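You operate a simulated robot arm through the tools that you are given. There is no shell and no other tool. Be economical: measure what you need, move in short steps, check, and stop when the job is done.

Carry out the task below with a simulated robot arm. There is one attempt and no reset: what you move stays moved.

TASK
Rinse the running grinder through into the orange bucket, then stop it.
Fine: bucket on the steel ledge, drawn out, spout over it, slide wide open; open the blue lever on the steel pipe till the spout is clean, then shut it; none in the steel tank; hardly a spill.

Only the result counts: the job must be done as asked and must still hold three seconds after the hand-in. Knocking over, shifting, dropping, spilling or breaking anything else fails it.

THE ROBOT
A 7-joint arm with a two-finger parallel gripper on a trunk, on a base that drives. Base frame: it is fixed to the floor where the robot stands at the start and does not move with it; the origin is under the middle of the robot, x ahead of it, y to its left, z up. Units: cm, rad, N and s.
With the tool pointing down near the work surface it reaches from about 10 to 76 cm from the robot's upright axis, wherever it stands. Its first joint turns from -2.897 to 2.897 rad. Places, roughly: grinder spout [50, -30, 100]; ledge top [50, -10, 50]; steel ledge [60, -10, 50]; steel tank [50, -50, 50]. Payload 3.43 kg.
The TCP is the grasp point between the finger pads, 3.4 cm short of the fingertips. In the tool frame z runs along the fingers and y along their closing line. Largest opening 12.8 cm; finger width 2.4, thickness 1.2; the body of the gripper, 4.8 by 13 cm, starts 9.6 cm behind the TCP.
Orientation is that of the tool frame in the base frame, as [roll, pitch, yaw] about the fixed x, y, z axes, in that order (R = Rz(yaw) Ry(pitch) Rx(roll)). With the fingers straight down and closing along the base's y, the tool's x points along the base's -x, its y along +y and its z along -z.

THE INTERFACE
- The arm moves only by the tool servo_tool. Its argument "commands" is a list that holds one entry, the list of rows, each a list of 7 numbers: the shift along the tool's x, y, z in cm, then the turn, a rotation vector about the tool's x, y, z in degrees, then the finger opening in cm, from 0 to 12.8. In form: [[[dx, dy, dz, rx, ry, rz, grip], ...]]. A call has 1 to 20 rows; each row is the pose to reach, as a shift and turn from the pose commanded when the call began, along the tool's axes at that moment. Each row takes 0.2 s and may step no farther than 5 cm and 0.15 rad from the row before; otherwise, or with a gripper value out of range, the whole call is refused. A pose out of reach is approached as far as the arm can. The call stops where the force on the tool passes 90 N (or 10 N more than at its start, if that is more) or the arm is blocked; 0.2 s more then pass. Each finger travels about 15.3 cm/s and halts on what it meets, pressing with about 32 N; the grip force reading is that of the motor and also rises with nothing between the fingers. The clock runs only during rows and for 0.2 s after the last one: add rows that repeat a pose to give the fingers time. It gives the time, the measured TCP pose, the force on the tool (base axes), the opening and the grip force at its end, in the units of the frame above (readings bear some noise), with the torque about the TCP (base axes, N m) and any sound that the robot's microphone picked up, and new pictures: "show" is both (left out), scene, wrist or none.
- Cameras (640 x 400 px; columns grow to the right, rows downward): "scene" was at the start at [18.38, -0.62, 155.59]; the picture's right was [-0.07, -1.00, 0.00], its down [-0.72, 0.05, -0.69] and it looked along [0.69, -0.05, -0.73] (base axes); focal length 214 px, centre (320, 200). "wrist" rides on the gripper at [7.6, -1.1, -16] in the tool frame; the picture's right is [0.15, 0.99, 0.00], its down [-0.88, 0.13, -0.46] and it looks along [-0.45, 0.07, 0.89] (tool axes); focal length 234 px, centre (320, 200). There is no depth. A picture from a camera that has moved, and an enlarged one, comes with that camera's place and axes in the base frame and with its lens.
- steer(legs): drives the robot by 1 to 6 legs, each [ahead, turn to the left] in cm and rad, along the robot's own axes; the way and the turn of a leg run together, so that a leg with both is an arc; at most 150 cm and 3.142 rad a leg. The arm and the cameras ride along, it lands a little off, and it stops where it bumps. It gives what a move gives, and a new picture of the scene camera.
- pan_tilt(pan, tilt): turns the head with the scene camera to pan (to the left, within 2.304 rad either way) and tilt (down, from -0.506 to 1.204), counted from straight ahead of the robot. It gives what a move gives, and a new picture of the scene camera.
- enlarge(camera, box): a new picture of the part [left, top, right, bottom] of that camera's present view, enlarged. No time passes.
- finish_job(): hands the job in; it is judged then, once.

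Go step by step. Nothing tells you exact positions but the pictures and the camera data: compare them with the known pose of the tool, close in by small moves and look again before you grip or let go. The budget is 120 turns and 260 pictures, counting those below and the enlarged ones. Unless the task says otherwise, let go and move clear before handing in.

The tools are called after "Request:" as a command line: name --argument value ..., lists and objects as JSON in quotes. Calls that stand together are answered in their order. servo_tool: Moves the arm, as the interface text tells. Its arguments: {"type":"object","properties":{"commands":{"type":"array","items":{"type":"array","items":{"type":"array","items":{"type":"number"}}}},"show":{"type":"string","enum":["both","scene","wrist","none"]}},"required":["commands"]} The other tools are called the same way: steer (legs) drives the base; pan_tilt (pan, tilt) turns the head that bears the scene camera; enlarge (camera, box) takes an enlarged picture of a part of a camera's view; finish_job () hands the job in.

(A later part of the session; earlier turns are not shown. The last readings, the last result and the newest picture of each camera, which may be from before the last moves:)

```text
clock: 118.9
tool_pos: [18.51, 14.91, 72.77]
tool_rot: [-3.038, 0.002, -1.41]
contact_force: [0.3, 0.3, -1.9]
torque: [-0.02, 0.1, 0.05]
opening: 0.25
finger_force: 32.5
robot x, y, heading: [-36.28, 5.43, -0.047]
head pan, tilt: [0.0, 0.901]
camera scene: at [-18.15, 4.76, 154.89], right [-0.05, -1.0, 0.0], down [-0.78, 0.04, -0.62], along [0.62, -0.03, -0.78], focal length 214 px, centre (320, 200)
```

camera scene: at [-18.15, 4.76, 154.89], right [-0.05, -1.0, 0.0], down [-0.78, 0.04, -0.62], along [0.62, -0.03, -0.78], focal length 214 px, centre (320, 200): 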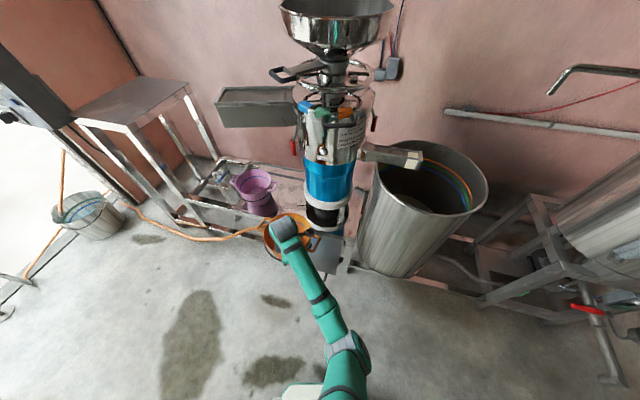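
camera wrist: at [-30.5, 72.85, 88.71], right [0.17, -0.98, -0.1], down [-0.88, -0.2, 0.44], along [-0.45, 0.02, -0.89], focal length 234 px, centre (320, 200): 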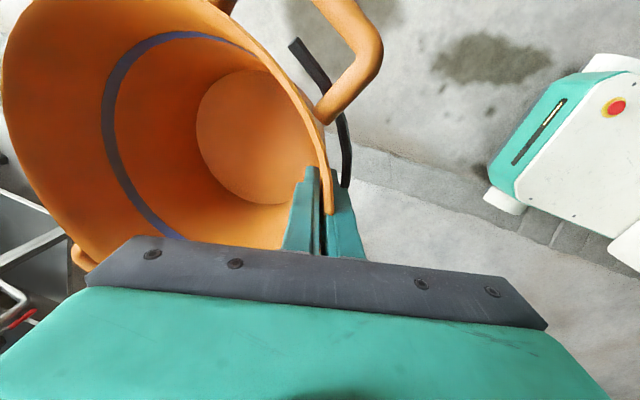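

Request:
steer --legs '[[0, -0.25]]'

Request:
enlarge --camera "scene" --box '[220, 150, 380, 310]'

Request:
enlarge --camera "wrist" --box '[0, 0, 640, 400]'

```text
clock: 120.2
tool_pos: [19.31, 1.37, 72.67]
tool_rot: [-3.038, 0.0, -1.655]
contact_force: [0.2, 0.0, -1.4]
torque: [0.02, 0.1, -0.01]
opening: 0.26
finger_force: 31.6
robot x, y, heading: [-36.23, 5.7, -0.29]
head pan, tilt: [0.0, 0.901]
camera scene: at [-18.89, 0.4, 154.89], right [-0.29, -0.96, 0.0], down [-0.75, 0.22, -0.62], along [0.59, -0.18, -0.78], focal length 214 px, centre (320, 200)
```

scene: 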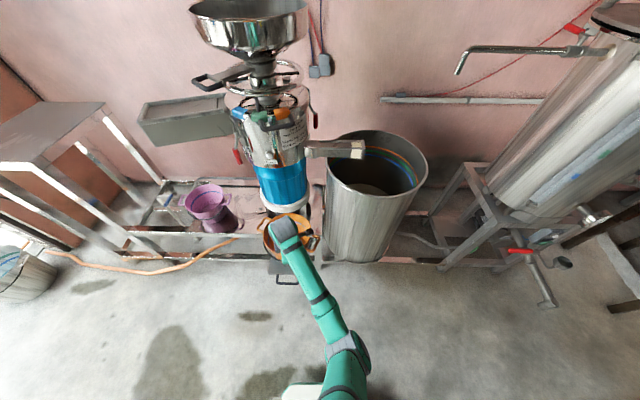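

```text
2.50 times, centred on (300, 230) of scene
camera zoom: at [-18.89, 0.4, 154.89], right [-0.29, -0.96, 0.0], down [-0.75, 0.22, -0.62], along [0.59, -0.18, -0.78], focal length 536 px, centre (370, 125)
```

zoom: 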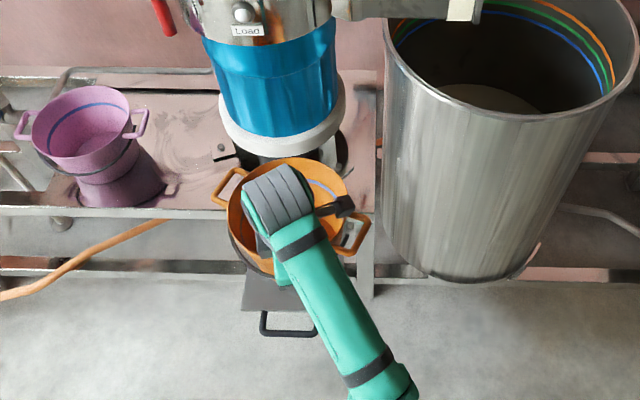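

```text
1.00 times, centred on (320, 200) of wrist (not enlarged: the box is as wide or as high as the picture)
camera zoom: at [18.04, -6.12, 88.71], right [-0.99, -0.06, -0.1], down [-0.1, 0.89, 0.44], along [0.06, 0.45, -0.89], focal length 234 px, centre (320, 200)
```

zoom: 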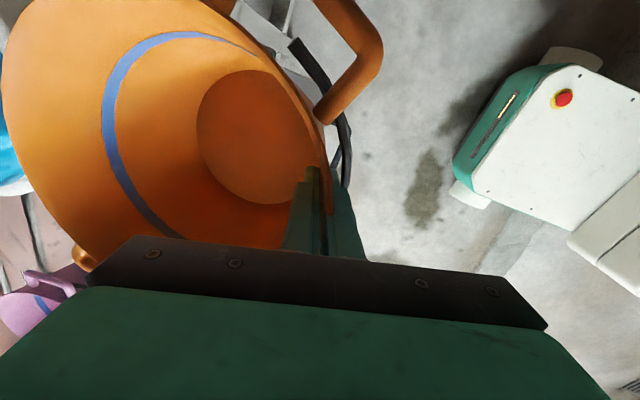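

Bucket bottom is near [29,1,56]; I shift it 4 cm toward the table, then lower gradually.

Request:
servo_tool --commands '[[[0.3, -2, 0.2, 0, 0, 0, 0], [0.7, -4, 0.4, 0, 0, 0, 0], [0.7, -3.8, 2.4, 0, 0, 0, 0], [0.7, -3.6, 4.4, 0, 0, 0, 0], [0.7, -3.4, 6.4, 0, 0, 0, 0]]]'

Request:
enlarge --camera "scene" --box '[220, 150, 380, 310]'

```text
clock: 121.4
tool_pos: [22.94, 0.37, 66.54]
tool_rot: [-3.039, 0.002, -1.653]
contact_force: [0.3, -1.5, -2.8]
torque: [0.04, 0.15, 0.02]
opening: 0.24
finger_force: 32.0
robot x, y, heading: [-36.18, 5.93, -0.292]
head pan, tilt: [0.0, 0.901]
camera scene: at [-18.89, 0.39, 154.89], right [-0.29, -0.96, 0.0], down [-0.75, 0.23, -0.62], along [0.59, -0.18, -0.78], focal length 214 px, centre (320, 200)
camera wrist: at [21.78, -7.2, 82.49], right [-0.99, -0.06, -0.1], down [-0.1, 0.89, 0.44], along [0.06, 0.45, -0.89], focal length 234 px, centre (320, 200)
```

scene: 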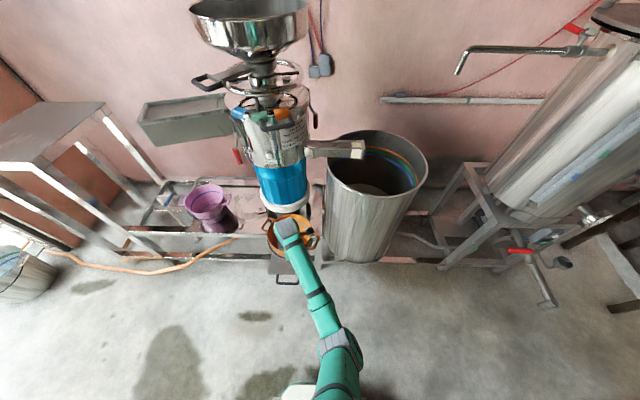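
wrist: 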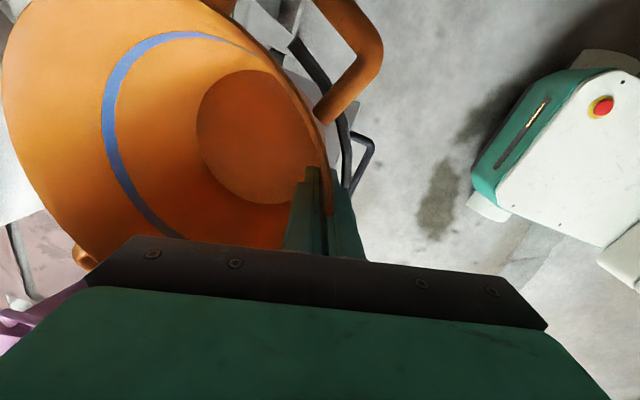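

```text
2.50 times, centred on (300, 230) of scene
camera zoom: at [-18.89, 0.39, 154.89], right [-0.29, -0.96, 0.0], down [-0.75, 0.23, -0.62], along [0.59, -0.18, -0.78], focal length 536 px, centre (370, 125)
```

zoom: 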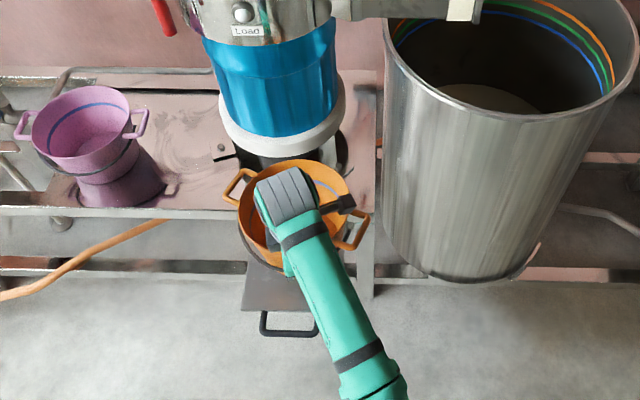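

Request:
servo_tool --commands '[[[0, 0.1, 1, 0, 0, 0, 0], [0, 0.2, 2, 0, 0, 0, 0], [0, 0.25, 2.6, 0, 0, 0, 0], [0, 0.3, 3.2, 0, 0, 0, 0]]]' --show "none"

```text
clock: 122.4
tool_pos: [22.96, 0.4, 63.43]
tool_rot: [-3.04, 0.001, -1.653]
contact_force: [-0.3, -0.4, -1.4]
torque: [0.01, 0.16, -0.03]
opening: 0.23
finger_force: 32.2
robot x, y, heading: [-35.56, 5.52, -0.293]
head pan, tilt: [0.0, 0.901]
```

Request:
servo_tool --commands '[[[0, 0.05, 0.5, 0, 0, 0, 0], [0, 0.1, 1, 0, 0, 0, 0], [0, 0.1, 1, 0, 0, 0, 0]]]' --show "wrist"

Request:
servo_tool --commands '[[[0, 0.05, 0.4, 0, 0, 0, 0], [0, 0.1, 0.8, 0, 0, 0, 0]]]' --show "none"

```text
clock: 123.2
tool_pos: [23.14, 0.52, 62.32]
tool_rot: [-3.038, 0.001, -1.654]
contact_force: [0.3, 0.5, -1.9]
torque: [0.0, 0.13, -0.02]
opening: 0.3
finger_force: 31.9
robot x, y, heading: [-36.04, 5.71, -0.295]
head pan, tilt: [0.0, 0.901]
camera wrist: at [21.9, -7.11, 78.44], right [-0.99, -0.06, -0.1], down [-0.1, 0.89, 0.44], along [0.06, 0.45, -0.89], focal length 234 px, centre (320, 200)
```

wrist: 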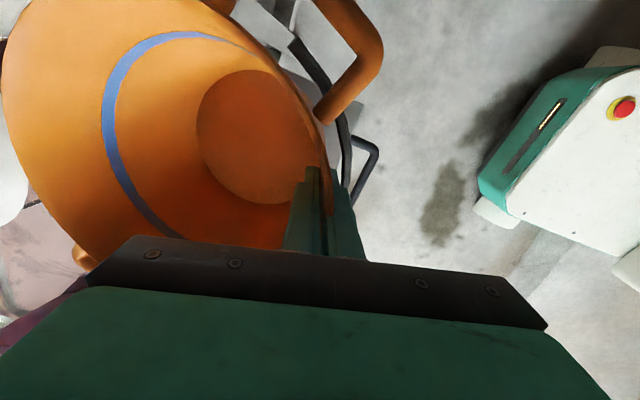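

```text
clock: 123.8
tool_pos: [23.07, 0.58, 61.78]
tool_rot: [-3.038, 0.001, -1.653]
contact_force: [-0.6, -0.5, -1.3]
torque: [-0.01, 0.16, 0.02]
opening: 0.29
finger_force: 32.2
robot x, y, heading: [-35.99, 5.9, -0.293]
head pan, tilt: [0.0, 0.901]
```

Request:
servo_tool --commands '[[[0, 0.05, 0.4, 0, 0, 0, 0], [0, 0.1, 0.8, 0, 0, 0, 0], [0, 0.1, 1.1, 0, 0, 0, 0]]]' --show "none"

Request:
servo_tool --commands '[[[0, 0.05, 0.3, 0, 0, 0, 0], [0, 0.1, 0.6, 0, 0, 0, 0]]]' --show "none"

Request:
enlarge --camera "scene" --box '[240, 180, 350, 300]'

```text
clock: 124.6
tool_pos: [23.28, 0.42, 60.49]
tool_rot: [-3.039, 0.0, -1.657]
contact_force: [0.5, 0.4, -1.0]
torque: [0.02, 0.11, -0.02]
opening: 0.26
finger_force: 32.1
robot x, y, heading: [-35.92, 5.49, -0.292]
head pan, tilt: [0.0, 0.901]
```

```text
clock: 125.2
tool_pos: [23.22, 0.56, 60.05]
tool_rot: [-3.037, 0.0, -1.651]
contact_force: [0.6, 0.5, -1.4]
torque: [0.03, 0.17, 0.0]
opening: 0.25
finger_force: 32.3
robot x, y, heading: [-36.16, 5.54, -0.292]
head pan, tilt: [0.0, 0.901]
```

```text
3.33 times, centred on (295, 240) of scene
camera zoom: at [-18.89, 0.4, 154.89], right [-0.29, -0.96, 0.0], down [-0.75, 0.22, -0.62], along [0.59, -0.18, -0.78], focal length 715 px, centre (403, 67)
```

zoom: 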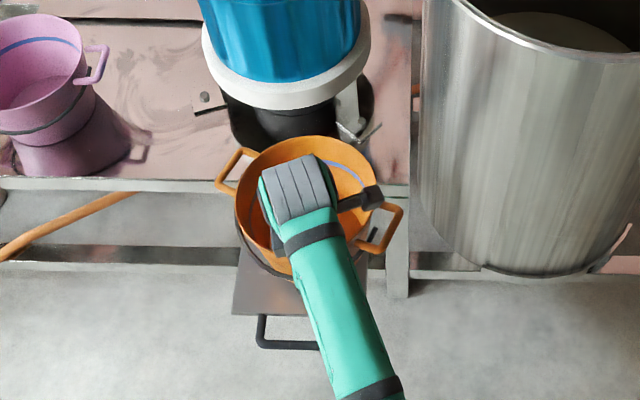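

Request:
servo_tool --commands '[[[-0.8, -0.15, 0, 0, 0, 0, 0], [-0.8, -0.1, 0.5, 0, 0, 0, 0], [-0.8, -0.05, 1, 0, 0, 0, 0], [-0.8, -0.05, 1, 0, 0, 0, 0]]]' --show "none"

Request:
servo_tool --commands '[[[0, 0.05, 0.4, 0, 0, 0, 0], [0, 0.1, 0.8, 0, 0, 0, 0], [0, 0.1, 0.8, 0, 0, 0, 0]]]' --show "none"

```text
clock: 126.2
tool_pos: [23.63, 1.34, 58.95]
tool_rot: [-3.038, 0.002, -1.656]
contact_force: [-0.7, -0.5, -1.6]
torque: [0.01, 0.12, -0.01]
opening: 0.27
finger_force: 31.7
robot x, y, heading: [-36.03, 5.39, -0.29]
head pan, tilt: [0.0, 0.901]
```

```text
clock: 127.0
tool_pos: [23.47, 1.17, 58.1]
tool_rot: [-3.039, 0.002, -1.655]
contact_force: [1.3, 0.1, -2.5]
torque: [-0.02, 0.14, 0.02]
opening: 0.28
finger_force: 32.6
robot x, y, heading: [-36.2, 5.2, -0.29]
head pan, tilt: [0.0, 0.901]
```

Request:
servo_tool --commands '[[[0, 0.05, 0.4, 0, 0, 0, 0], [0, 0.1, 0.8, 0, 0, 0, 0], [0, 0.1, 0.8, 0, 0, 0, 0]]]' --show "none"

Request:
servo_tool --commands '[[[0, 0.05, 0.4, 0, 0, 0, 0], [0, 0.1, 0.8, 0, 0, 0, 0], [0, 0.1, 0.8, 0, 0, 0, 0]]]'

```text
clock: 127.8
tool_pos: [23.42, 1.15, 57.28]
tool_rot: [-3.039, 0.001, -1.652]
contact_force: [0.4, 0.1, -1.2]
torque: [-0.01, 0.13, 0.01]
opening: 0.27
finger_force: 31.8
robot x, y, heading: [-36.26, 5.6, -0.29]
head pan, tilt: [0.0, 0.901]
```

```text
clock: 128.6
tool_pos: [23.25, 1.23, 56.45]
tool_rot: [-3.038, 0.002, -1.653]
contact_force: [-0.4, -0.7, -2.0]
torque: [0.0, 0.1, 0.0]
opening: 0.27
finger_force: 32.2
robot x, y, heading: [-35.9, 5.71, -0.29]
head pan, tilt: [0.0, 0.901]
camera scene: at [-18.89, 0.4, 154.89], right [-0.29, -0.96, 0.0], down [-0.75, 0.22, -0.62], along [0.59, -0.18, -0.78], focal length 214 px, centre (320, 200)
camera wrist: at [22.12, -6.36, 72.54], right [-0.99, -0.06, -0.1], down [-0.1, 0.89, 0.44], along [0.06, 0.45, -0.89], focal length 234 px, centre (320, 200)
```

scene: 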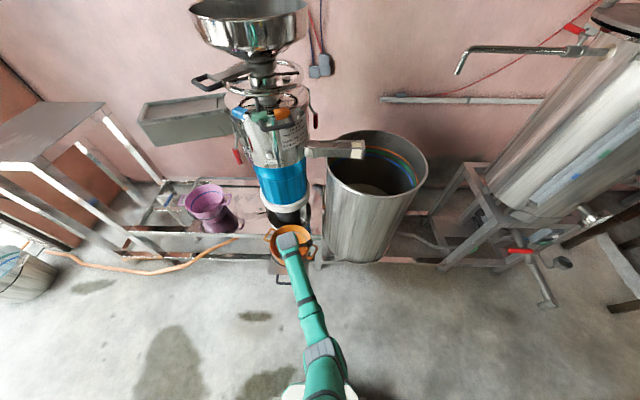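
wrist: 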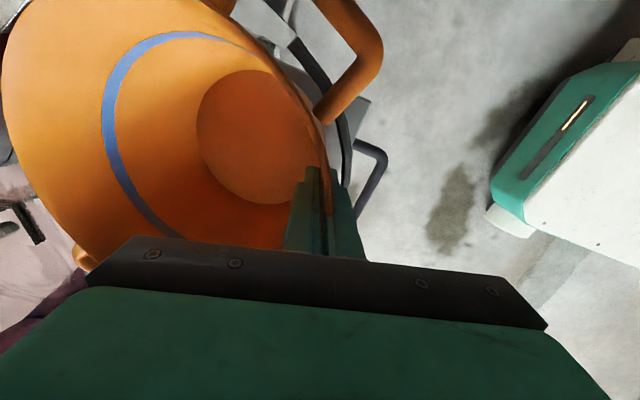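

Request:
servo_tool --commands '[[[0, 0.05, 0.4, 0, 0, 0, 0], [0, 0.1, 0.8, 0, 0, 0, 0], [0, 0.1, 0.8, 0, 0, 0, 0]]]' --show "none"

Request:
servo_tool --commands '[[[0, 0.05, 0.4, 0, 0, 0, 0], [0, 0.05, 0.4, 0, 0, 0, 0]]]' --show "none"

Request:
servo_tool --commands '[[[0, 0.05, 0.4, 0, 0, 0, 0], [0, 0.05, 0.4, 0, 0, 0, 0]]]' --show "none"

```text
clock: 129.4
tool_pos: [23.36, 1.34, 55.81]
tool_rot: [-3.033, 0.002, -1.651]
contact_force: [0.2, 0.0, 11.1]
torque: [-0.06, -1.73, 0.11]
opening: 0.26
finger_force: 32.4
robot x, y, heading: [-35.91, 5.83, -0.294]
head pan, tilt: [0.0, 0.901]
```

```text
clock: 130.0
tool_pos: [23.46, 1.13, 55.32]
tool_rot: [-3.035, 0.001, -1.653]
contact_force: [-0.7, -0.9, 15.4]
torque: [-0.33, -2.59, -0.1]
opening: 0.51
finger_force: 31.9
robot x, y, heading: [-35.98, 5.66, -0.287]
head pan, tilt: [0.0, 0.901]
```

```text
clock: 130.6
tool_pos: [23.36, 1.14, 54.99]
tool_rot: [-3.036, 0.003, -1.654]
contact_force: [-0.5, -0.1, 17.2]
torque: [-0.55, -2.59, -0.17]
opening: 0.71
finger_force: 32.3
robot x, y, heading: [-36.58, 5.29, -0.292]
head pan, tilt: [0.0, 0.901]
```

Contact made. I release gently, then look.

Request:
servo_tool --commands '[[[0, 0, 0, 0, 0, 0, 1.5], [0, 0, 0, 0, 0, 0, 3], [0, 0, 0, 0, 0, 0, 5], [0, 0, 0, 0, 0, 0, 5]]]'

Request:
enlarge --camera "scene" --box '[240, 180, 350, 300]'

```text
clock: 131.6
tool_pos: [23.27, 1.13, 54.89]
tool_rot: [-3.039, 0.003, -1.652]
contact_force: [0.2, -0.1, 0.0]
torque: [-0.01, -0.02, 0.02]
opening: 4.98
finger_force: 0.1
robot x, y, heading: [-35.95, 6.11, -0.294]
head pan, tilt: [0.0, 0.901]
camera scene: at [-18.89, 0.4, 154.89], right [-0.29, -0.96, 0.0], down [-0.75, 0.22, -0.62], along [0.6, -0.18, -0.78], focal length 214 px, centre (320, 200)
camera wrist: at [22.12, -6.46, 70.97], right [-0.99, -0.06, -0.1], down [-0.1, 0.89, 0.44], along [0.06, 0.45, -0.89], focal length 234 px, centre (320, 200)
```

scene: 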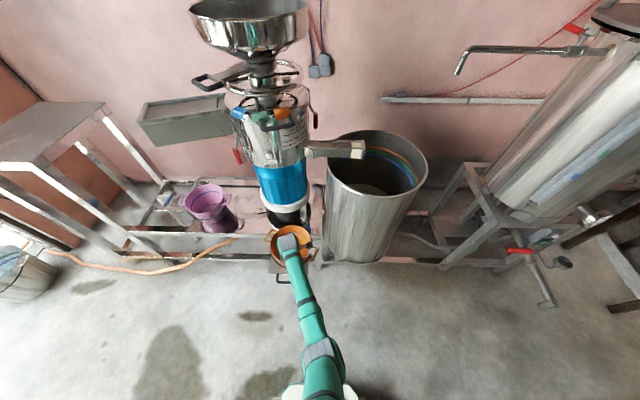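
wrist: 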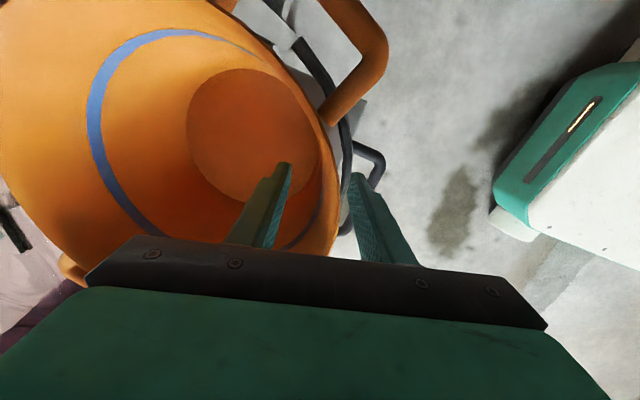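

```text
3.33 times, centred on (295, 240) of scene
camera zoom: at [-18.89, 0.4, 154.89], right [-0.29, -0.96, 0.0], down [-0.75, 0.22, -0.62], along [0.6, -0.18, -0.78], focal length 715 px, centre (403, 67)
```

zoom: 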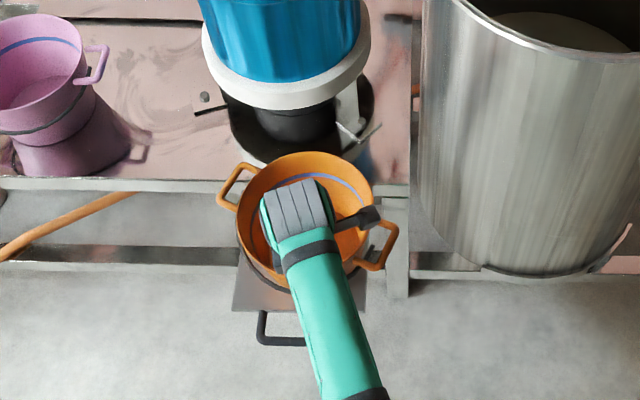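

Request:
servo_tool --commands '[[[0, 0, -3, 0, 0, 0, 5], [0, 0, -7, 0, 0, 0, 5], [0, 0, -11, 0, 0, 0, 5], [0, 0, -15, 0, 0, 0, 5], [0, 0, -19, 0, 0, 0, 5], [0, 0, -23, 0, 0, 0, 5], [0, 0, -27, 0, 0, 0, 5], [0, 0, -31, 0, 0, 0, 5]]]'

Request:
enlarge --camera "scene" --box '[180, 60, 400, 200]'

```text
clock: 133.4
tool_pos: [20.04, 1.51, 85.84]
tool_rot: [-3.041, 0.003, -1.654]
contact_force: [-0.2, 0.8, -0.8]
torque: [-0.01, -0.01, -0.02]
opening: 4.98
finger_force: 0.1
robot x, y, heading: [-36.33, 5.54, -0.293]
head pan, tilt: [0.0, 0.901]
camera scene: at [-18.89, 0.4, 154.89], right [-0.29, -0.96, 0.0], down [-0.75, 0.23, -0.62], along [0.59, -0.18, -0.78], focal length 214 px, centre (320, 200)
camera wrist: at [18.89, -6.12, 101.9], right [-0.99, -0.06, -0.1], down [-0.1, 0.89, 0.44], along [0.06, 0.45, -0.89], focal length 234 px, centre (320, 200)
```

scene: 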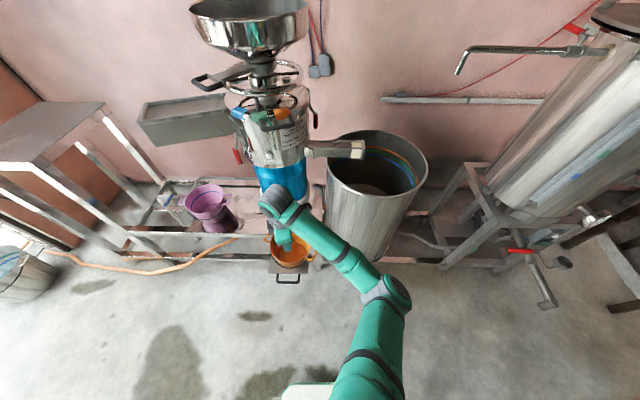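
wrist: 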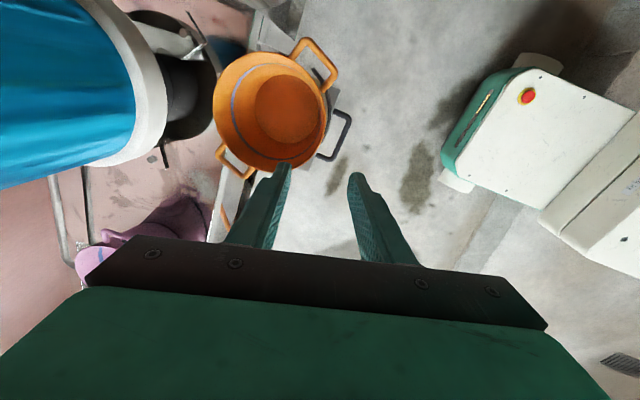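

```text
2.86 times, centred on (290, 130) of scene
camera zoom: at [-18.89, 0.4, 154.89], right [-0.29, -0.96, 0.0], down [-0.75, 0.23, -0.62], along [0.59, -0.18, -0.78], focal length 613 px, centre (406, 400)
```

zoom: 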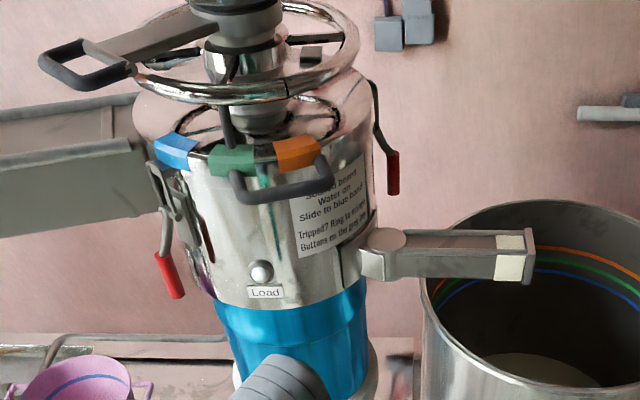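

Bucket is on the ledge, centred near [32,0]. Spout hinge is at about [52.7,-18,99] with its tip at [43.7,-35,99]; I'll swing it clockwise about 105° with closed fingers. First raise and retract the arm, straighten the wrist, then drive closer on the right.

Request:
servo_tool --commands '[[[1, 0.7, -4.1, -2, 0, 0, 5], [2, 1.4, -8.2, -4, 0, 0, 3], [3, 2.1, -12.3, -5.9, 0, 0, 0], [4, 2.8, -16.4, -5.9, 0, 0, 0], [5, 3.5, -20.5, -5.9, 0, 0, 0], [6, 4.2, -24.6, -5.9, 0, 0, 0], [7, 4.9, -28.7, -5.9, 0, 0, 0], [8, 5.6, -32.8, -5.9, 0, 0, 0], [9, 6.3, -36.9, -5.9, 0, 0, 0], [10, 6.4, -38, -5.9, 0, 0, 0]]]' --show "none"

Request:
servo_tool --commands '[[[0, 0, 0, 0, 0, 8.4, 0], [0, 0, 0, 0, 0, 16.8, 0], [0, 0, 0, 0, 0, 25.2, 0], [0, 0, 0, 0, 0, 33.6, 0], [0, 0, 0, 0, 0, 42, 0], [0, 0, 0, 0, 0, 50.4, 0], [0, 0, 0, 0, 0, 58.8, 0], [0, 0, 0, 0, 0, 67.2, 0], [0, 0, 0, 0, 0, 75.6, 0], [0, 0, 0, 0, 0, 84, 0], [0, 0, 0, 0, 0, 92.4, 0], [0, 0, 0, 0, 0, 100, 0]]]' --show "scene"

```text
clock: 135.6
tool_pos: [9.34, -7.76, 122.91]
tool_rot: [-3.138, 0.002, -1.655]
contact_force: [0.4, -0.1, 0.3]
torque: [-0.01, 0.02, 0.03]
opening: 0.01
finger_force: 31.8
robot x, y, heading: [-36.05, 5.44, -0.291]
head pan, tilt: [0.0, 0.901]
```

```text
clock: 138.2
tool_pos: [9.06, -7.62, 122.87]
tool_rot: [3.138, 0.0, 2.883]
contact_force: [-0.3, -0.1, 1.0]
torque: [-0.03, -0.03, 0.0]
opening: 0.0
finger_force: 32.6
robot x, y, heading: [-36.08, 5.52, -0.289]
head pan, tilt: [0.0, 0.901]
camera scene: at [-18.89, 0.39, 154.89], right [-0.29, -0.96, 0.0], down [-0.75, 0.22, -0.62], along [0.6, -0.18, -0.78], focal length 214 px, centre (320, 200)
```

scene: 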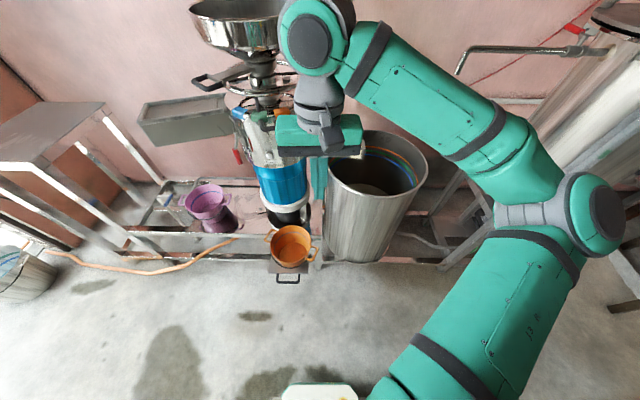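

Request:
steer --legs '[[0, -0.63], [50, 0], [0, 0.87]]'

Request:
pan_tilt --pan 0.1 --tilt 0.85

Request:
enlarge --camera "wrist" --box '[0, 0, 640, 400]'

```text
clock: 145.7
tool_pos: [40.72, -37.84, 122.89]
tool_rot: [3.14, -0.001, 3.111]
contact_force: [0.0, 1.0, 0.7]
torque: [-0.02, 0.01, 0.01]
opening: 0.0
finger_force: 32.0
robot x, y, heading: [-6.16, -34.91, -0.06]
head pan, tilt: [0.0, 0.901]
camera scene: at [11.81, -36.19, 154.89], right [-0.06, -1.0, 0.0], down [-0.78, 0.05, -0.62], along [0.62, -0.04, -0.78], focal length 214 px, centre (320, 200)
```

scene: 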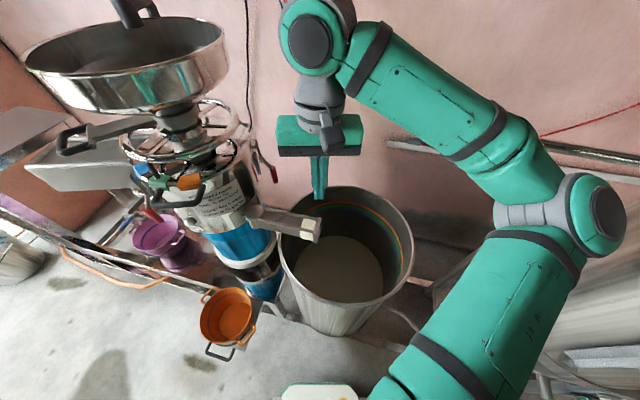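

```text
clock: 146.3
tool_pos: [40.73, -37.76, 122.88]
tool_rot: [3.139, -0.001, 3.112]
contact_force: [0.4, 1.2, -0.4]
torque: [0.01, -0.04, 0.0]
opening: 0.0
finger_force: 32.2
robot x, y, heading: [-6.11, -34.79, -0.058]
head pan, tilt: [0.099, 0.85]
camera scene: at [12.08, -35.43, 155.28], right [0.04, -1.0, 0.0], down [-0.75, -0.03, -0.66], along [0.66, 0.02, -0.75], focal length 214 px, centre (320, 200)
```

scene: 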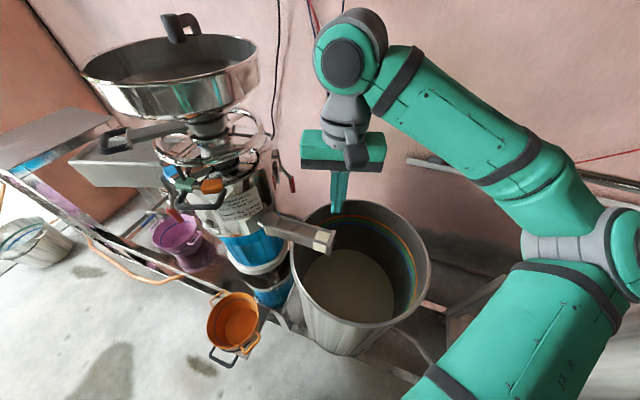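

```text
1.00 times, centred on (320, 200) of wrist (not enlarged: the box is as wide or as high as the picture)
camera zoom: at [33.15, -38.76, 138.89], right [-0.12, 0.99, 0.0], down [0.88, 0.1, 0.46], along [0.45, 0.05, -0.89], focal length 234 px, centre (320, 200)
```

zoom: 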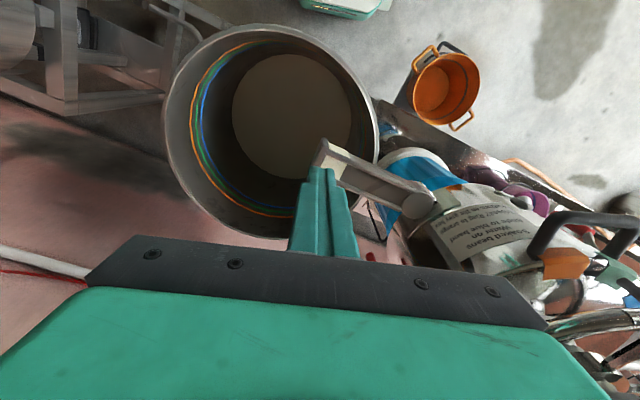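

Spout tip confirmed near [44.2,-35.4,101]. I place the closed fingers beside its far side.

Request:
servo_tool --commands '[[[-4, 1.9, 0, 0, 0, 0, 0], [-8, 3.8, 0, 0, 0, 0, 0], [-12, 5.6, 0, 0, 0, 0, 0], [-12, 5.6, 4.5, 0, 0, 0, 0], [-12, 5.6, 9, 0, 0, 0, 0], [-12, 5.6, 13.5, 0, 0, 0, 0]]]'

Request:
enlarge --camera "scene" --box '[240, 120, 420, 260]'

```text
clock: 147.7
tool_pos: [52.64, -32.7, 108.98]
tool_rot: [3.14, 0.0, 3.111]
contact_force: [-0.2, 0.6, 0.1]
torque: [0.03, -0.03, 0.01]
opening: 0.01
finger_force: 31.7
robot x, y, heading: [-5.89, -34.78, -0.06]
head pan, tilt: [0.099, 0.85]
camera scene: at [12.07, -35.42, 155.29], right [0.04, -1.0, 0.0], down [-0.75, -0.03, -0.66], along [0.66, 0.03, -0.75], focal length 214 px, centre (320, 200)
camera wrist: at [45.1, -33.58, 125.07], right [-0.12, 0.99, 0.0], down [0.88, 0.1, 0.46], along [0.45, 0.05, -0.89], focal length 234 px, centre (320, 200)
```

scene: 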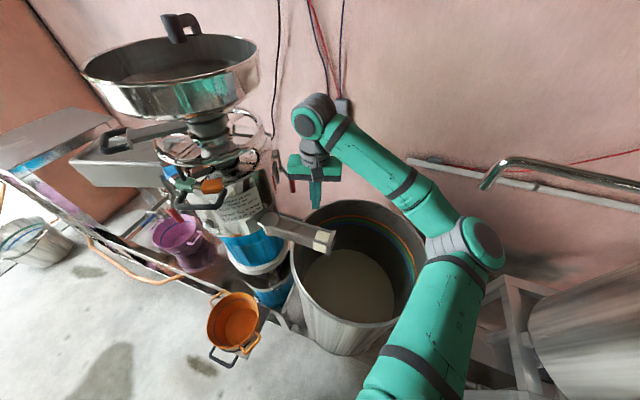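
wrist: 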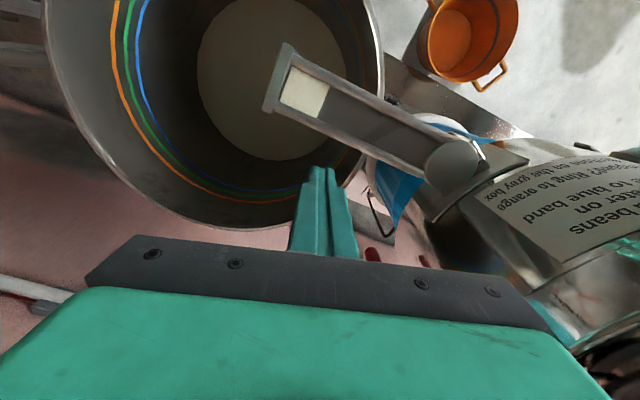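

```text
2.86 times, centred on (330, 190) of scene
camera zoom: at [12.07, -35.42, 155.29], right [0.04, -1.0, 0.0], down [-0.75, -0.03, -0.66], along [0.66, 0.03, -0.75], focal length 613 px, centre (291, 229)
```

zoom: 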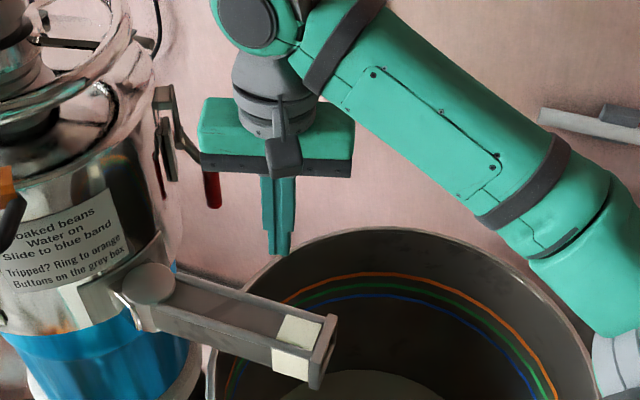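

Request:
servo_tool --commands '[[[0, 0, 4.5, 0, 0, 0, 0], [0, 0, 9.3, 0, 0, 0, 0], [0.66, 0.78, 9.3, 0, 0, 0, 0], [2.57, 0.82, 9.3, 0, 0, 0, 0], [4.43, 1.17, 9.3, 0, 0, 0, 0], [6.2, 1.8, 9.3, 0, 0, 0, 0]]]'

```text
clock: 149.1
tool_pos: [46.81, -30.53, 99.91]
tool_rot: [3.14, 0.003, 3.112]
contact_force: [1.7, -1.1, 0.4]
torque: [0.01, -0.01, 0.02]
opening: 0.01
finger_force: 31.6
robot x, y, heading: [-6.42, -35.1, -0.061]
head pan, tilt: [0.099, 0.85]
camera scene: at [12.09, -35.43, 155.28], right [0.04, -1.0, 0.0], down [-0.75, -0.03, -0.66], along [0.66, 0.03, -0.75], focal length 214 px, centre (320, 200)
camera wrist: at [39.15, -31.68, 115.99], right [-0.12, 0.99, 0.0], down [0.88, 0.1, 0.46], along [0.45, 0.05, -0.89], focal length 234 px, centre (320, 200)
```

scene: 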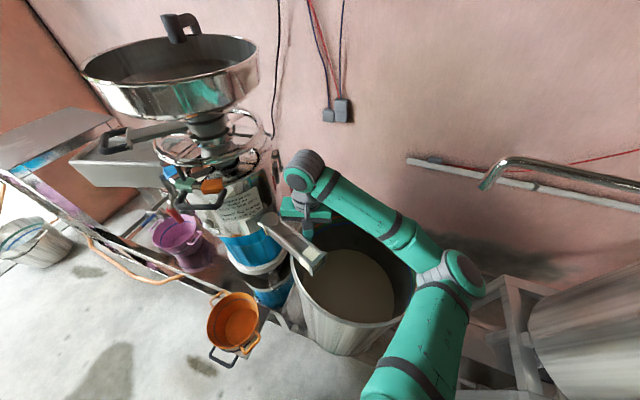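
wrist: 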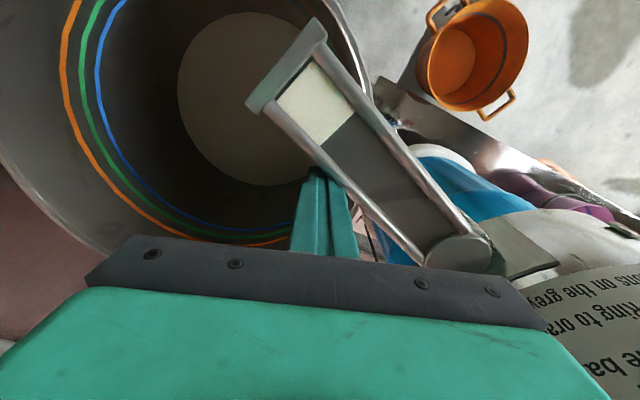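

The spout is turning. Continue along the arc.

Request:
servo_tool --commands '[[[1.73, 0.85, 0, 0, 0, 0, 0], [3.26, 1.9, 0, 0, 0, 0, 0], [4.7, 3.16, 0, 0, 0, 0, 0], [5.94, 4.63, 0, 0, 0, 0, 0], [6.9, 6.2, 0, 0, 0, 0, 0], [7.65, 7.98, 0, 0, 0, 0, 0], [8.2, 9.76, 0, 0, 0, 0, 0]]]'

```text
clock: 150.7
tool_pos: [39.03, -20.6, 100.24]
tool_rot: [3.141, -0.001, 3.11]
contact_force: [-0.2, 0.2, -0.2]
torque: [0.01, -0.01, 0.0]
opening: 0.0
finger_force: 32.0
robot x, y, heading: [-5.76, -34.7, -0.065]
head pan, tilt: [0.099, 0.85]
camera scene: at [12.08, -35.44, 155.28], right [0.04, -1.0, 0.0], down [-0.75, -0.03, -0.66], along [0.66, 0.02, -0.75], focal length 214 px, centre (320, 200)
camera wrist: at [31.41, -21.59, 116.15], right [-0.12, 0.99, 0.0], down [0.88, 0.1, 0.46], along [0.45, 0.05, -0.89], focal length 234 px, centre (320, 200)
```

scene: 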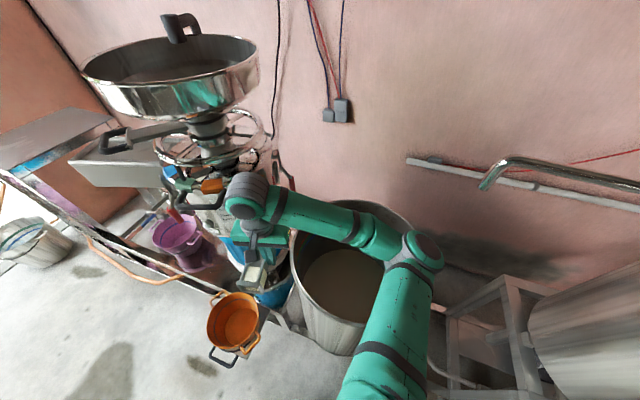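
wrist: 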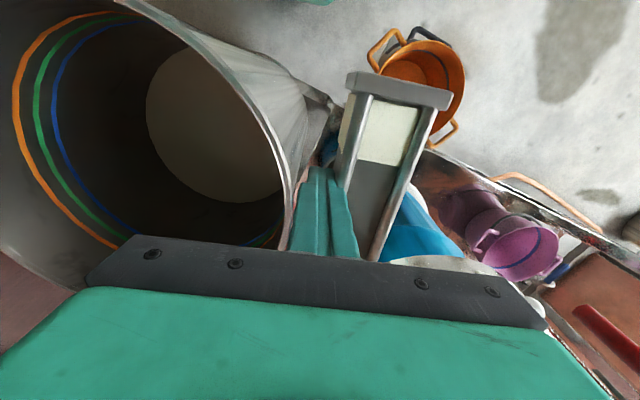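

Request:
servo_tool --commands '[[[0.26, 1.9, 0, 0, 0, 0, 0], [0.21, 3.8, 0, 0, 0, 0, 0], [-0.03, 5.7, 0, 0, 0, 0, 0], [-0.6, 7.5, 0, 0, 0, 0, 0], [-0.95, 8.4, 0, 0, 0, 0, 0]]]'

Request:
enlarge --camera "scene" --box '[180, 200, 320, 370]'

```text
clock: 151.9
tool_pos: [39.64, -13.89, 99.94]
tool_rot: [-3.118, -0.007, 3.116]
contact_force: [-24.9, -32.1, 21.4]
torque: [0.05, -0.16, -0.12]
opening: 0.0
finger_force: 32.0
robot x, y, heading: [-6.16, -34.76, -0.068]
head pan, tilt: [0.099, 0.85]
stopped in row 5: the force on the tool passed its limit at 111 N (the readings are from after the stop); the commanded pose is now the measured one
camera scene: at [11.96, -35.59, 155.3], right [0.04, -1.0, 0.0], down [-0.75, -0.03, -0.66], along [0.66, 0.02, -0.75], focal length 214 px, centre (320, 200)
camera wrist: at [32.18, -14.43, 116.14], right [-0.12, 0.99, -0.02], down [0.89, 0.12, 0.44], along [0.44, 0.03, -0.9], focal length 234 px, centre (320, 200)
```

scene: 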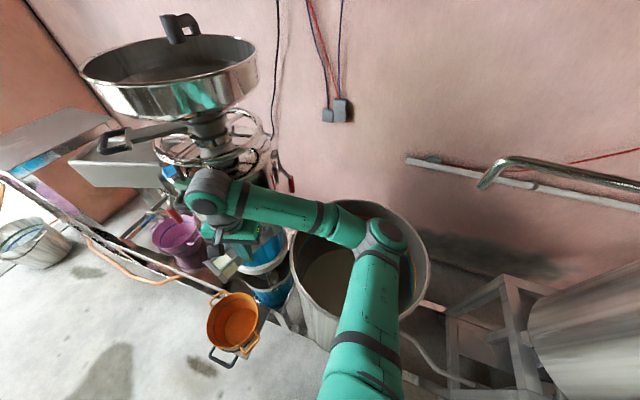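
wrist: 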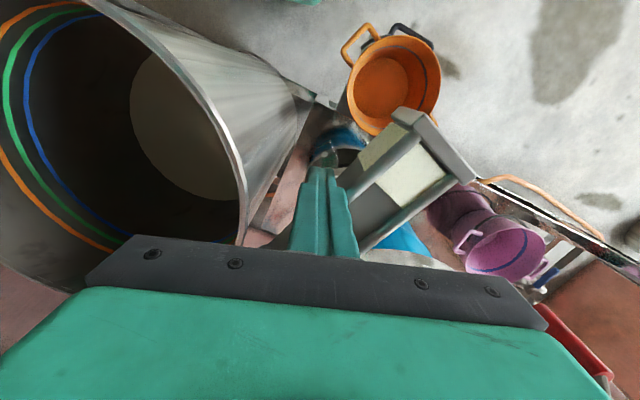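

```text
2.35 times, centred on (250, 285) of scene
camera zoom: at [11.96, -35.59, 155.3], right [0.04, -1.0, 0.0], down [-0.75, -0.03, -0.66], along [0.66, 0.02, -0.75], focal length 505 px, centre (485, 0)
```

zoom: 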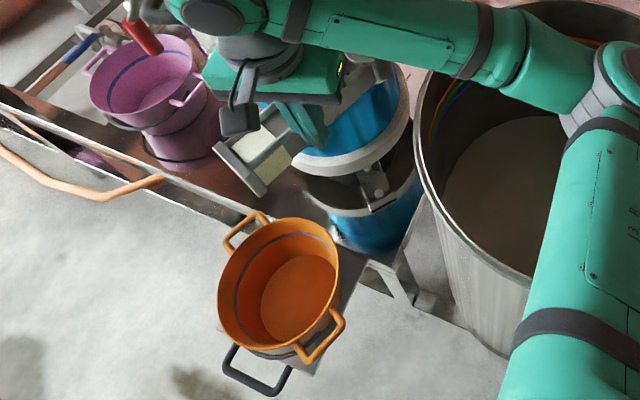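

The spout met a stop at about 146°, tip near [35,-7]. I back the peg off, raise, and inspect its end relative to the bucket.

Request:
servo_tool --commands '[[[0.8, -1.6, 0, 0, 0, 0, 0], [1.5, -3, 0, 0, 0, 0, 0], [1.5, -3, -4, 0, 0, 0, 0], [1.5, -3, -8, 0, 0, 0, 0], [3, -5, -12, 0, 0, 0, 0], [5, -8, -14, 0, 0, 0, 0], [8, -11, -14, 0, 0, 0, 0], [11, -14, -14, 0, 0, 0, 0]]]'

Request:
enlarge --camera "scene" --box '[180, 200, 320, 370]'

Request:
enlarge --camera "wrist" --box '[300, 0, 600, 220]'

```text
clock: 153.7
tool_pos: [28.68, -26.88, 114.31]
tool_rot: [-3.118, -0.011, 3.113]
contact_force: [0.5, 0.7, -0.1]
torque: [-0.06, 0.02, -0.01]
opening: 0.01
finger_force: 32.1
robot x, y, heading: [-5.88, -35.39, -0.063]
head pan, tilt: [0.099, 0.85]
camera scene: at [12.11, -35.42, 155.28], right [0.04, -1.0, 0.0], down [-0.75, -0.03, -0.66], along [0.66, 0.02, -0.75], focal length 214 px, centre (320, 200)
camera wrist: at [21.11, -27.46, 130.47], right [-0.12, 0.99, -0.02], down [0.89, 0.12, 0.45], along [0.44, 0.03, -0.9], focal length 234 px, centre (320, 200)
```

scene: 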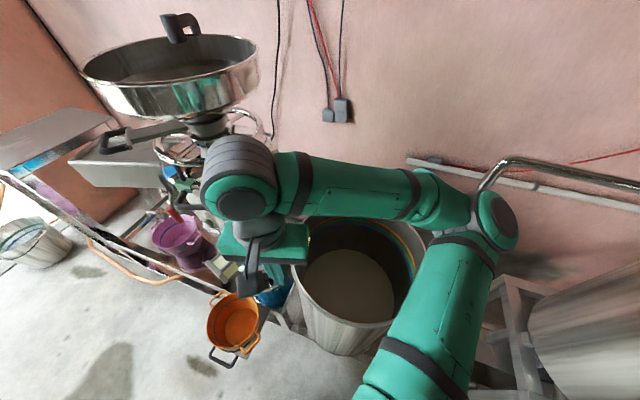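
wrist: 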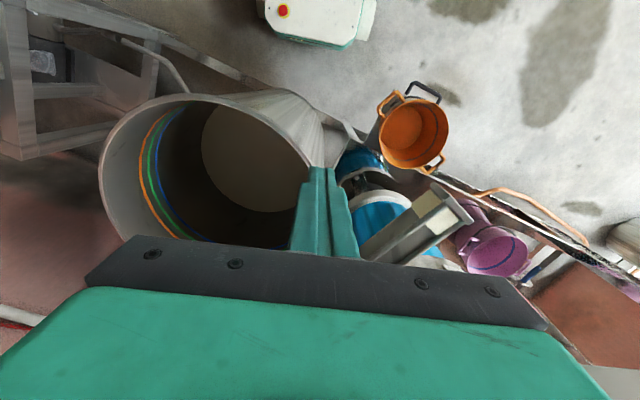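

```text
2.35 times, centred on (250, 285) of scene
camera zoom: at [12.11, -35.42, 155.28], right [0.04, -1.0, 0.0], down [-0.75, -0.03, -0.66], along [0.66, 0.02, -0.75], focal length 505 px, centre (485, 0)
```

zoom: 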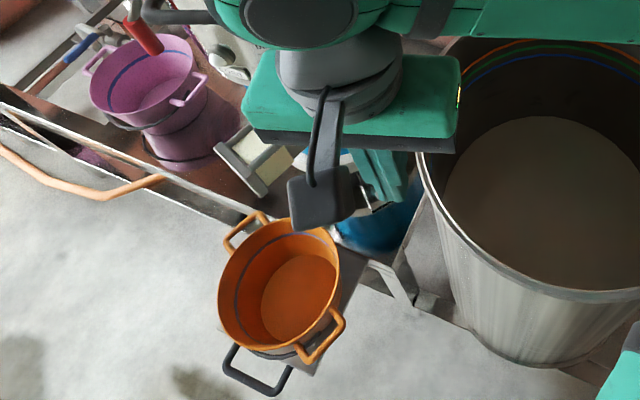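

```text
1.82 times, centred on (450, 110) of wrist
camera zoom: at [21.11, -27.46, 130.47], right [-0.12, 0.99, -0.02], down [0.89, 0.12, 0.45], along [0.44, 0.03, -0.9], focal length 426 px, centre (84, 364)
```

zoom: 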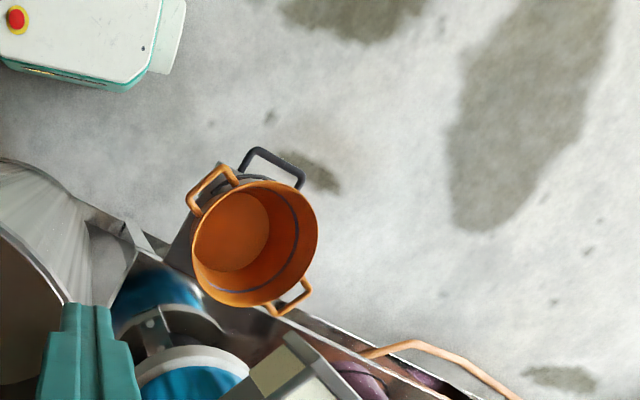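

The tip is over the bucket but only about 2.5 cm inside its rim, so I want to nudge the bucket a few cm toward it. I drive round to the left side, where the slide handle and blue lever also are.

Request:
servo_tool --commands '[[[0, 0, -4, 0, 0, 0, 0], [0, 0, -8, 0, 0, 0, 0], [0, 0, -10, 0, 0, 0, 0]]]' --show "none"

Request:
steer --legs '[[-38, 0], [0, 1.24], [70, 0], [0, -1.28]]'

Request:
pan_tilt --pan -0.1 --tilt 0.75

Request:
enlarge --camera "scene" --box '[220, 40, 420, 240]'

```text
clock: 154.5
tool_pos: [28.51, -26.92, 124.41]
tool_rot: [-3.12, -0.008, 3.112]
contact_force: [0.5, 0.7, -0.1]
torque: [0.0, 0.02, 0.02]
opening: 0.02
finger_force: 31.9
robot x, y, heading: [-6.39, -34.55, -0.065]
head pan, tilt: [0.099, 0.85]
```

```text
clock: 167.5
tool_pos: [16.23, 39.26, 124.3]
tool_rot: [-3.12, -0.006, 3.084]
contact_force: [-0.1, 0.0, -0.2]
torque: [0.01, 0.0, 0.0]
opening: 0.0
finger_force: 32.3
robot x, y, heading: [-18.4, 32.44, -0.094]
head pan, tilt: [0.099, 0.85]
camera scene: at [-0.63, 31.23, 155.28], right [0.01, -1.0, 0.0], down [-0.75, 0.0, -0.66], along [0.66, 0.0, -0.75], focal length 214 px, centre (320, 200)
```

scene: 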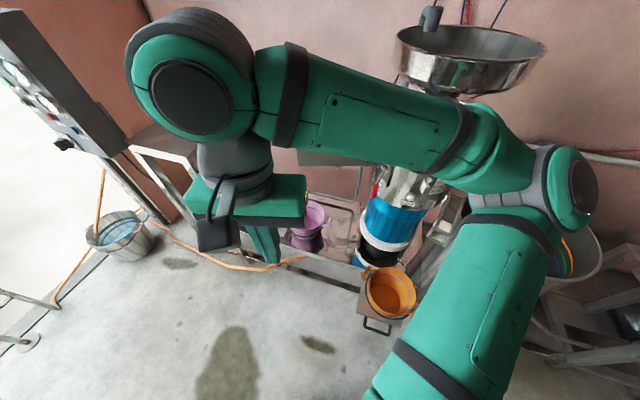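

```text
clock: 168.2
tool_pos: [16.25, 39.27, 124.41]
tool_rot: [-3.118, -0.008, 3.083]
contact_force: [-0.2, 0.4, -0.1]
torque: [0.04, 0.0, 0.0]
opening: 0.0
finger_force: 32.6
robot x, y, heading: [-18.86, 32.34, -0.096]
head pan, tilt: [-0.099, 0.75]
camera scene: at [-0.32, 29.6, 156.08], right [-0.19, -0.98, 0.0], down [-0.67, 0.13, -0.73], along [0.72, -0.14, -0.68], focal length 214 px, centre (320, 200)
```

scene: 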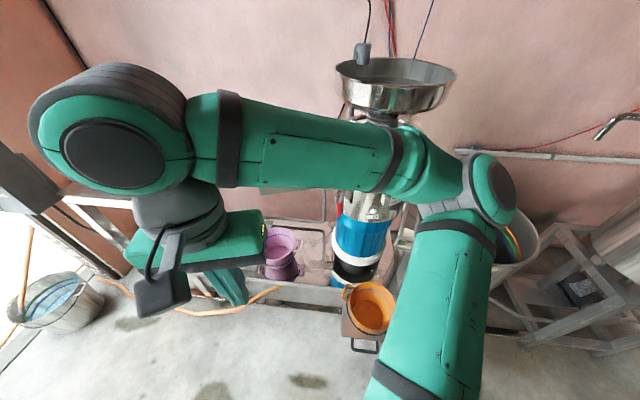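

```text
2.00 times, centred on (320, 140) of scene
camera zoom: at [-0.32, 29.6, 156.08], right [-0.19, -0.98, 0.0], down [-0.67, 0.13, -0.73], along [0.72, -0.14, -0.68], focal length 429 px, centre (320, 320)
```

zoom: 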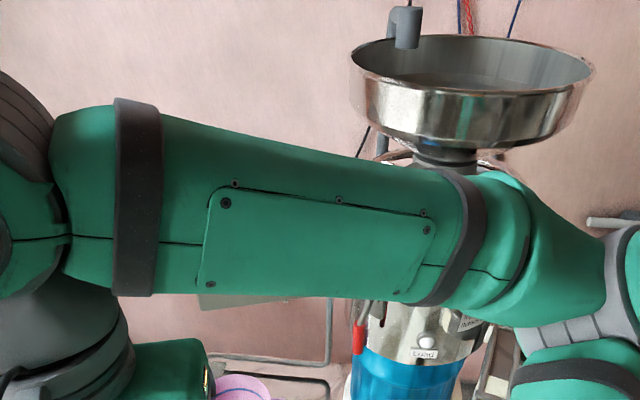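

I lower closed fingers to the front-left of the bucket to nudge it 3 cm toward the spout.

Request:
servo_tool --commands '[[[0, -4, 2, 0, 0, 0, 0], [0, -8, 4, 0, 0, 0, 0], [0, -12, 6, 0, 0, 0, 0], [0, -16, 8, 0, 0, 0, 0], [-0.5, -20, 10, 0, 0, 0, 0], [-1, -24, 12, 0, 0, 0, 0], [-1, -28, 14, 0, 0, 0, 0], [-1, -31, 18, 0, 0, 0, 0], [-1, -31, 23, 0, 0, 0, 0], [-1, -31, 28, 0, 0, 0, 0], [-1, -31, 33, 0, 0, 0, 0], [-1, -31, 38, 0, 0, 0, 0], [-1, -31, 43, 0, 0, 0, 0], [-1, -31, 48, 0, 0, 0, 0], [-1, -31, 53, 0, 0, 0, 0], [-1, -31, 58, 0, 0, 0, 0]]]'

```text
clock: 171.6
tool_pos: [14.77, 6.9, 66.51]
tool_rot: [-3.121, -0.008, 3.083]
contact_force: [-0.6, -0.2, 0.2]
torque: [-0.01, 0.0, 0.0]
opening: 0.01
finger_force: 32.6
robot x, y, heading: [-18.55, 32.3, -0.093]
head pan, tilt: [-0.099, 0.75]
camera scene: at [-0.33, 29.59, 156.09], right [-0.19, -0.98, 0.0], down [-0.67, 0.13, -0.73], along [0.72, -0.14, -0.68], focal length 214 px, centre (320, 200)
camera wrist: at [7.23, 6.58, 82.67], right [-0.09, 1.0, -0.02], down [0.89, 0.09, 0.45], along [0.45, 0.02, -0.89], focal length 234 px, centre (320, 200)
```

scene: 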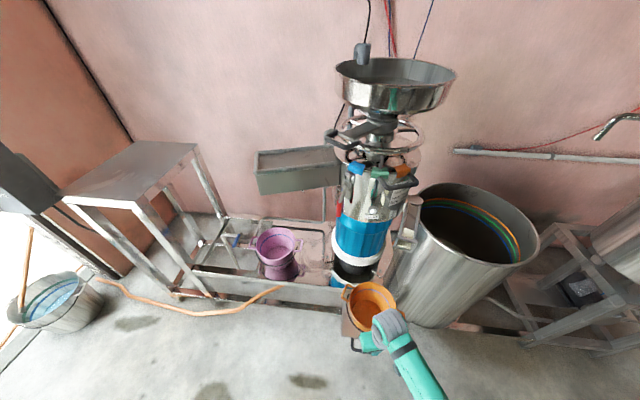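
wrist: 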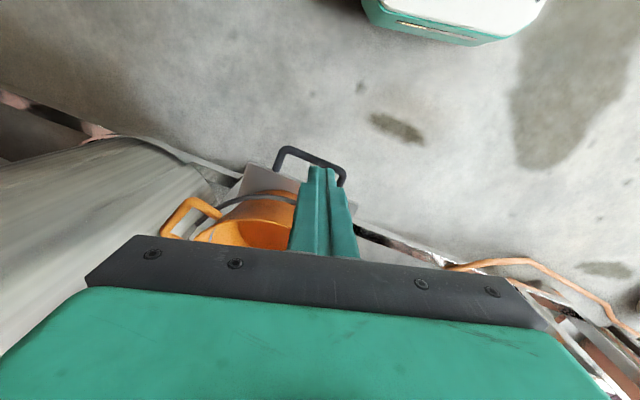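

Request:
enlarge --camera "scene" --box '[310, 100, 470, 260]'

Request:
enlarge --camera "scene" --box '[310, 240, 430, 360]'

```text
2.50 times, centred on (390, 180) of scene
camera zoom: at [-0.33, 29.59, 156.09], right [-0.19, -0.98, 0.0], down [-0.67, 0.13, -0.73], along [0.72, -0.14, -0.68], focal length 536 px, centre (145, 250)
```

zoom: 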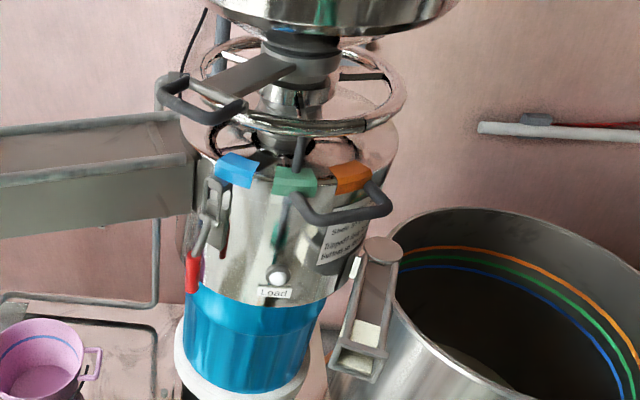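

```text
3.33 times, centred on (370, 300) of scene
camera zoom: at [-0.33, 29.59, 156.09], right [-0.19, -0.98, 0.0], down [-0.67, 0.13, -0.73], along [0.72, -0.14, -0.68], focal length 715 px, centre (153, -133)
```

zoom: 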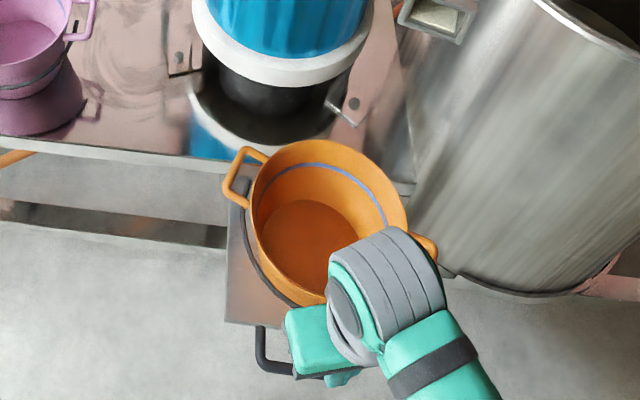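

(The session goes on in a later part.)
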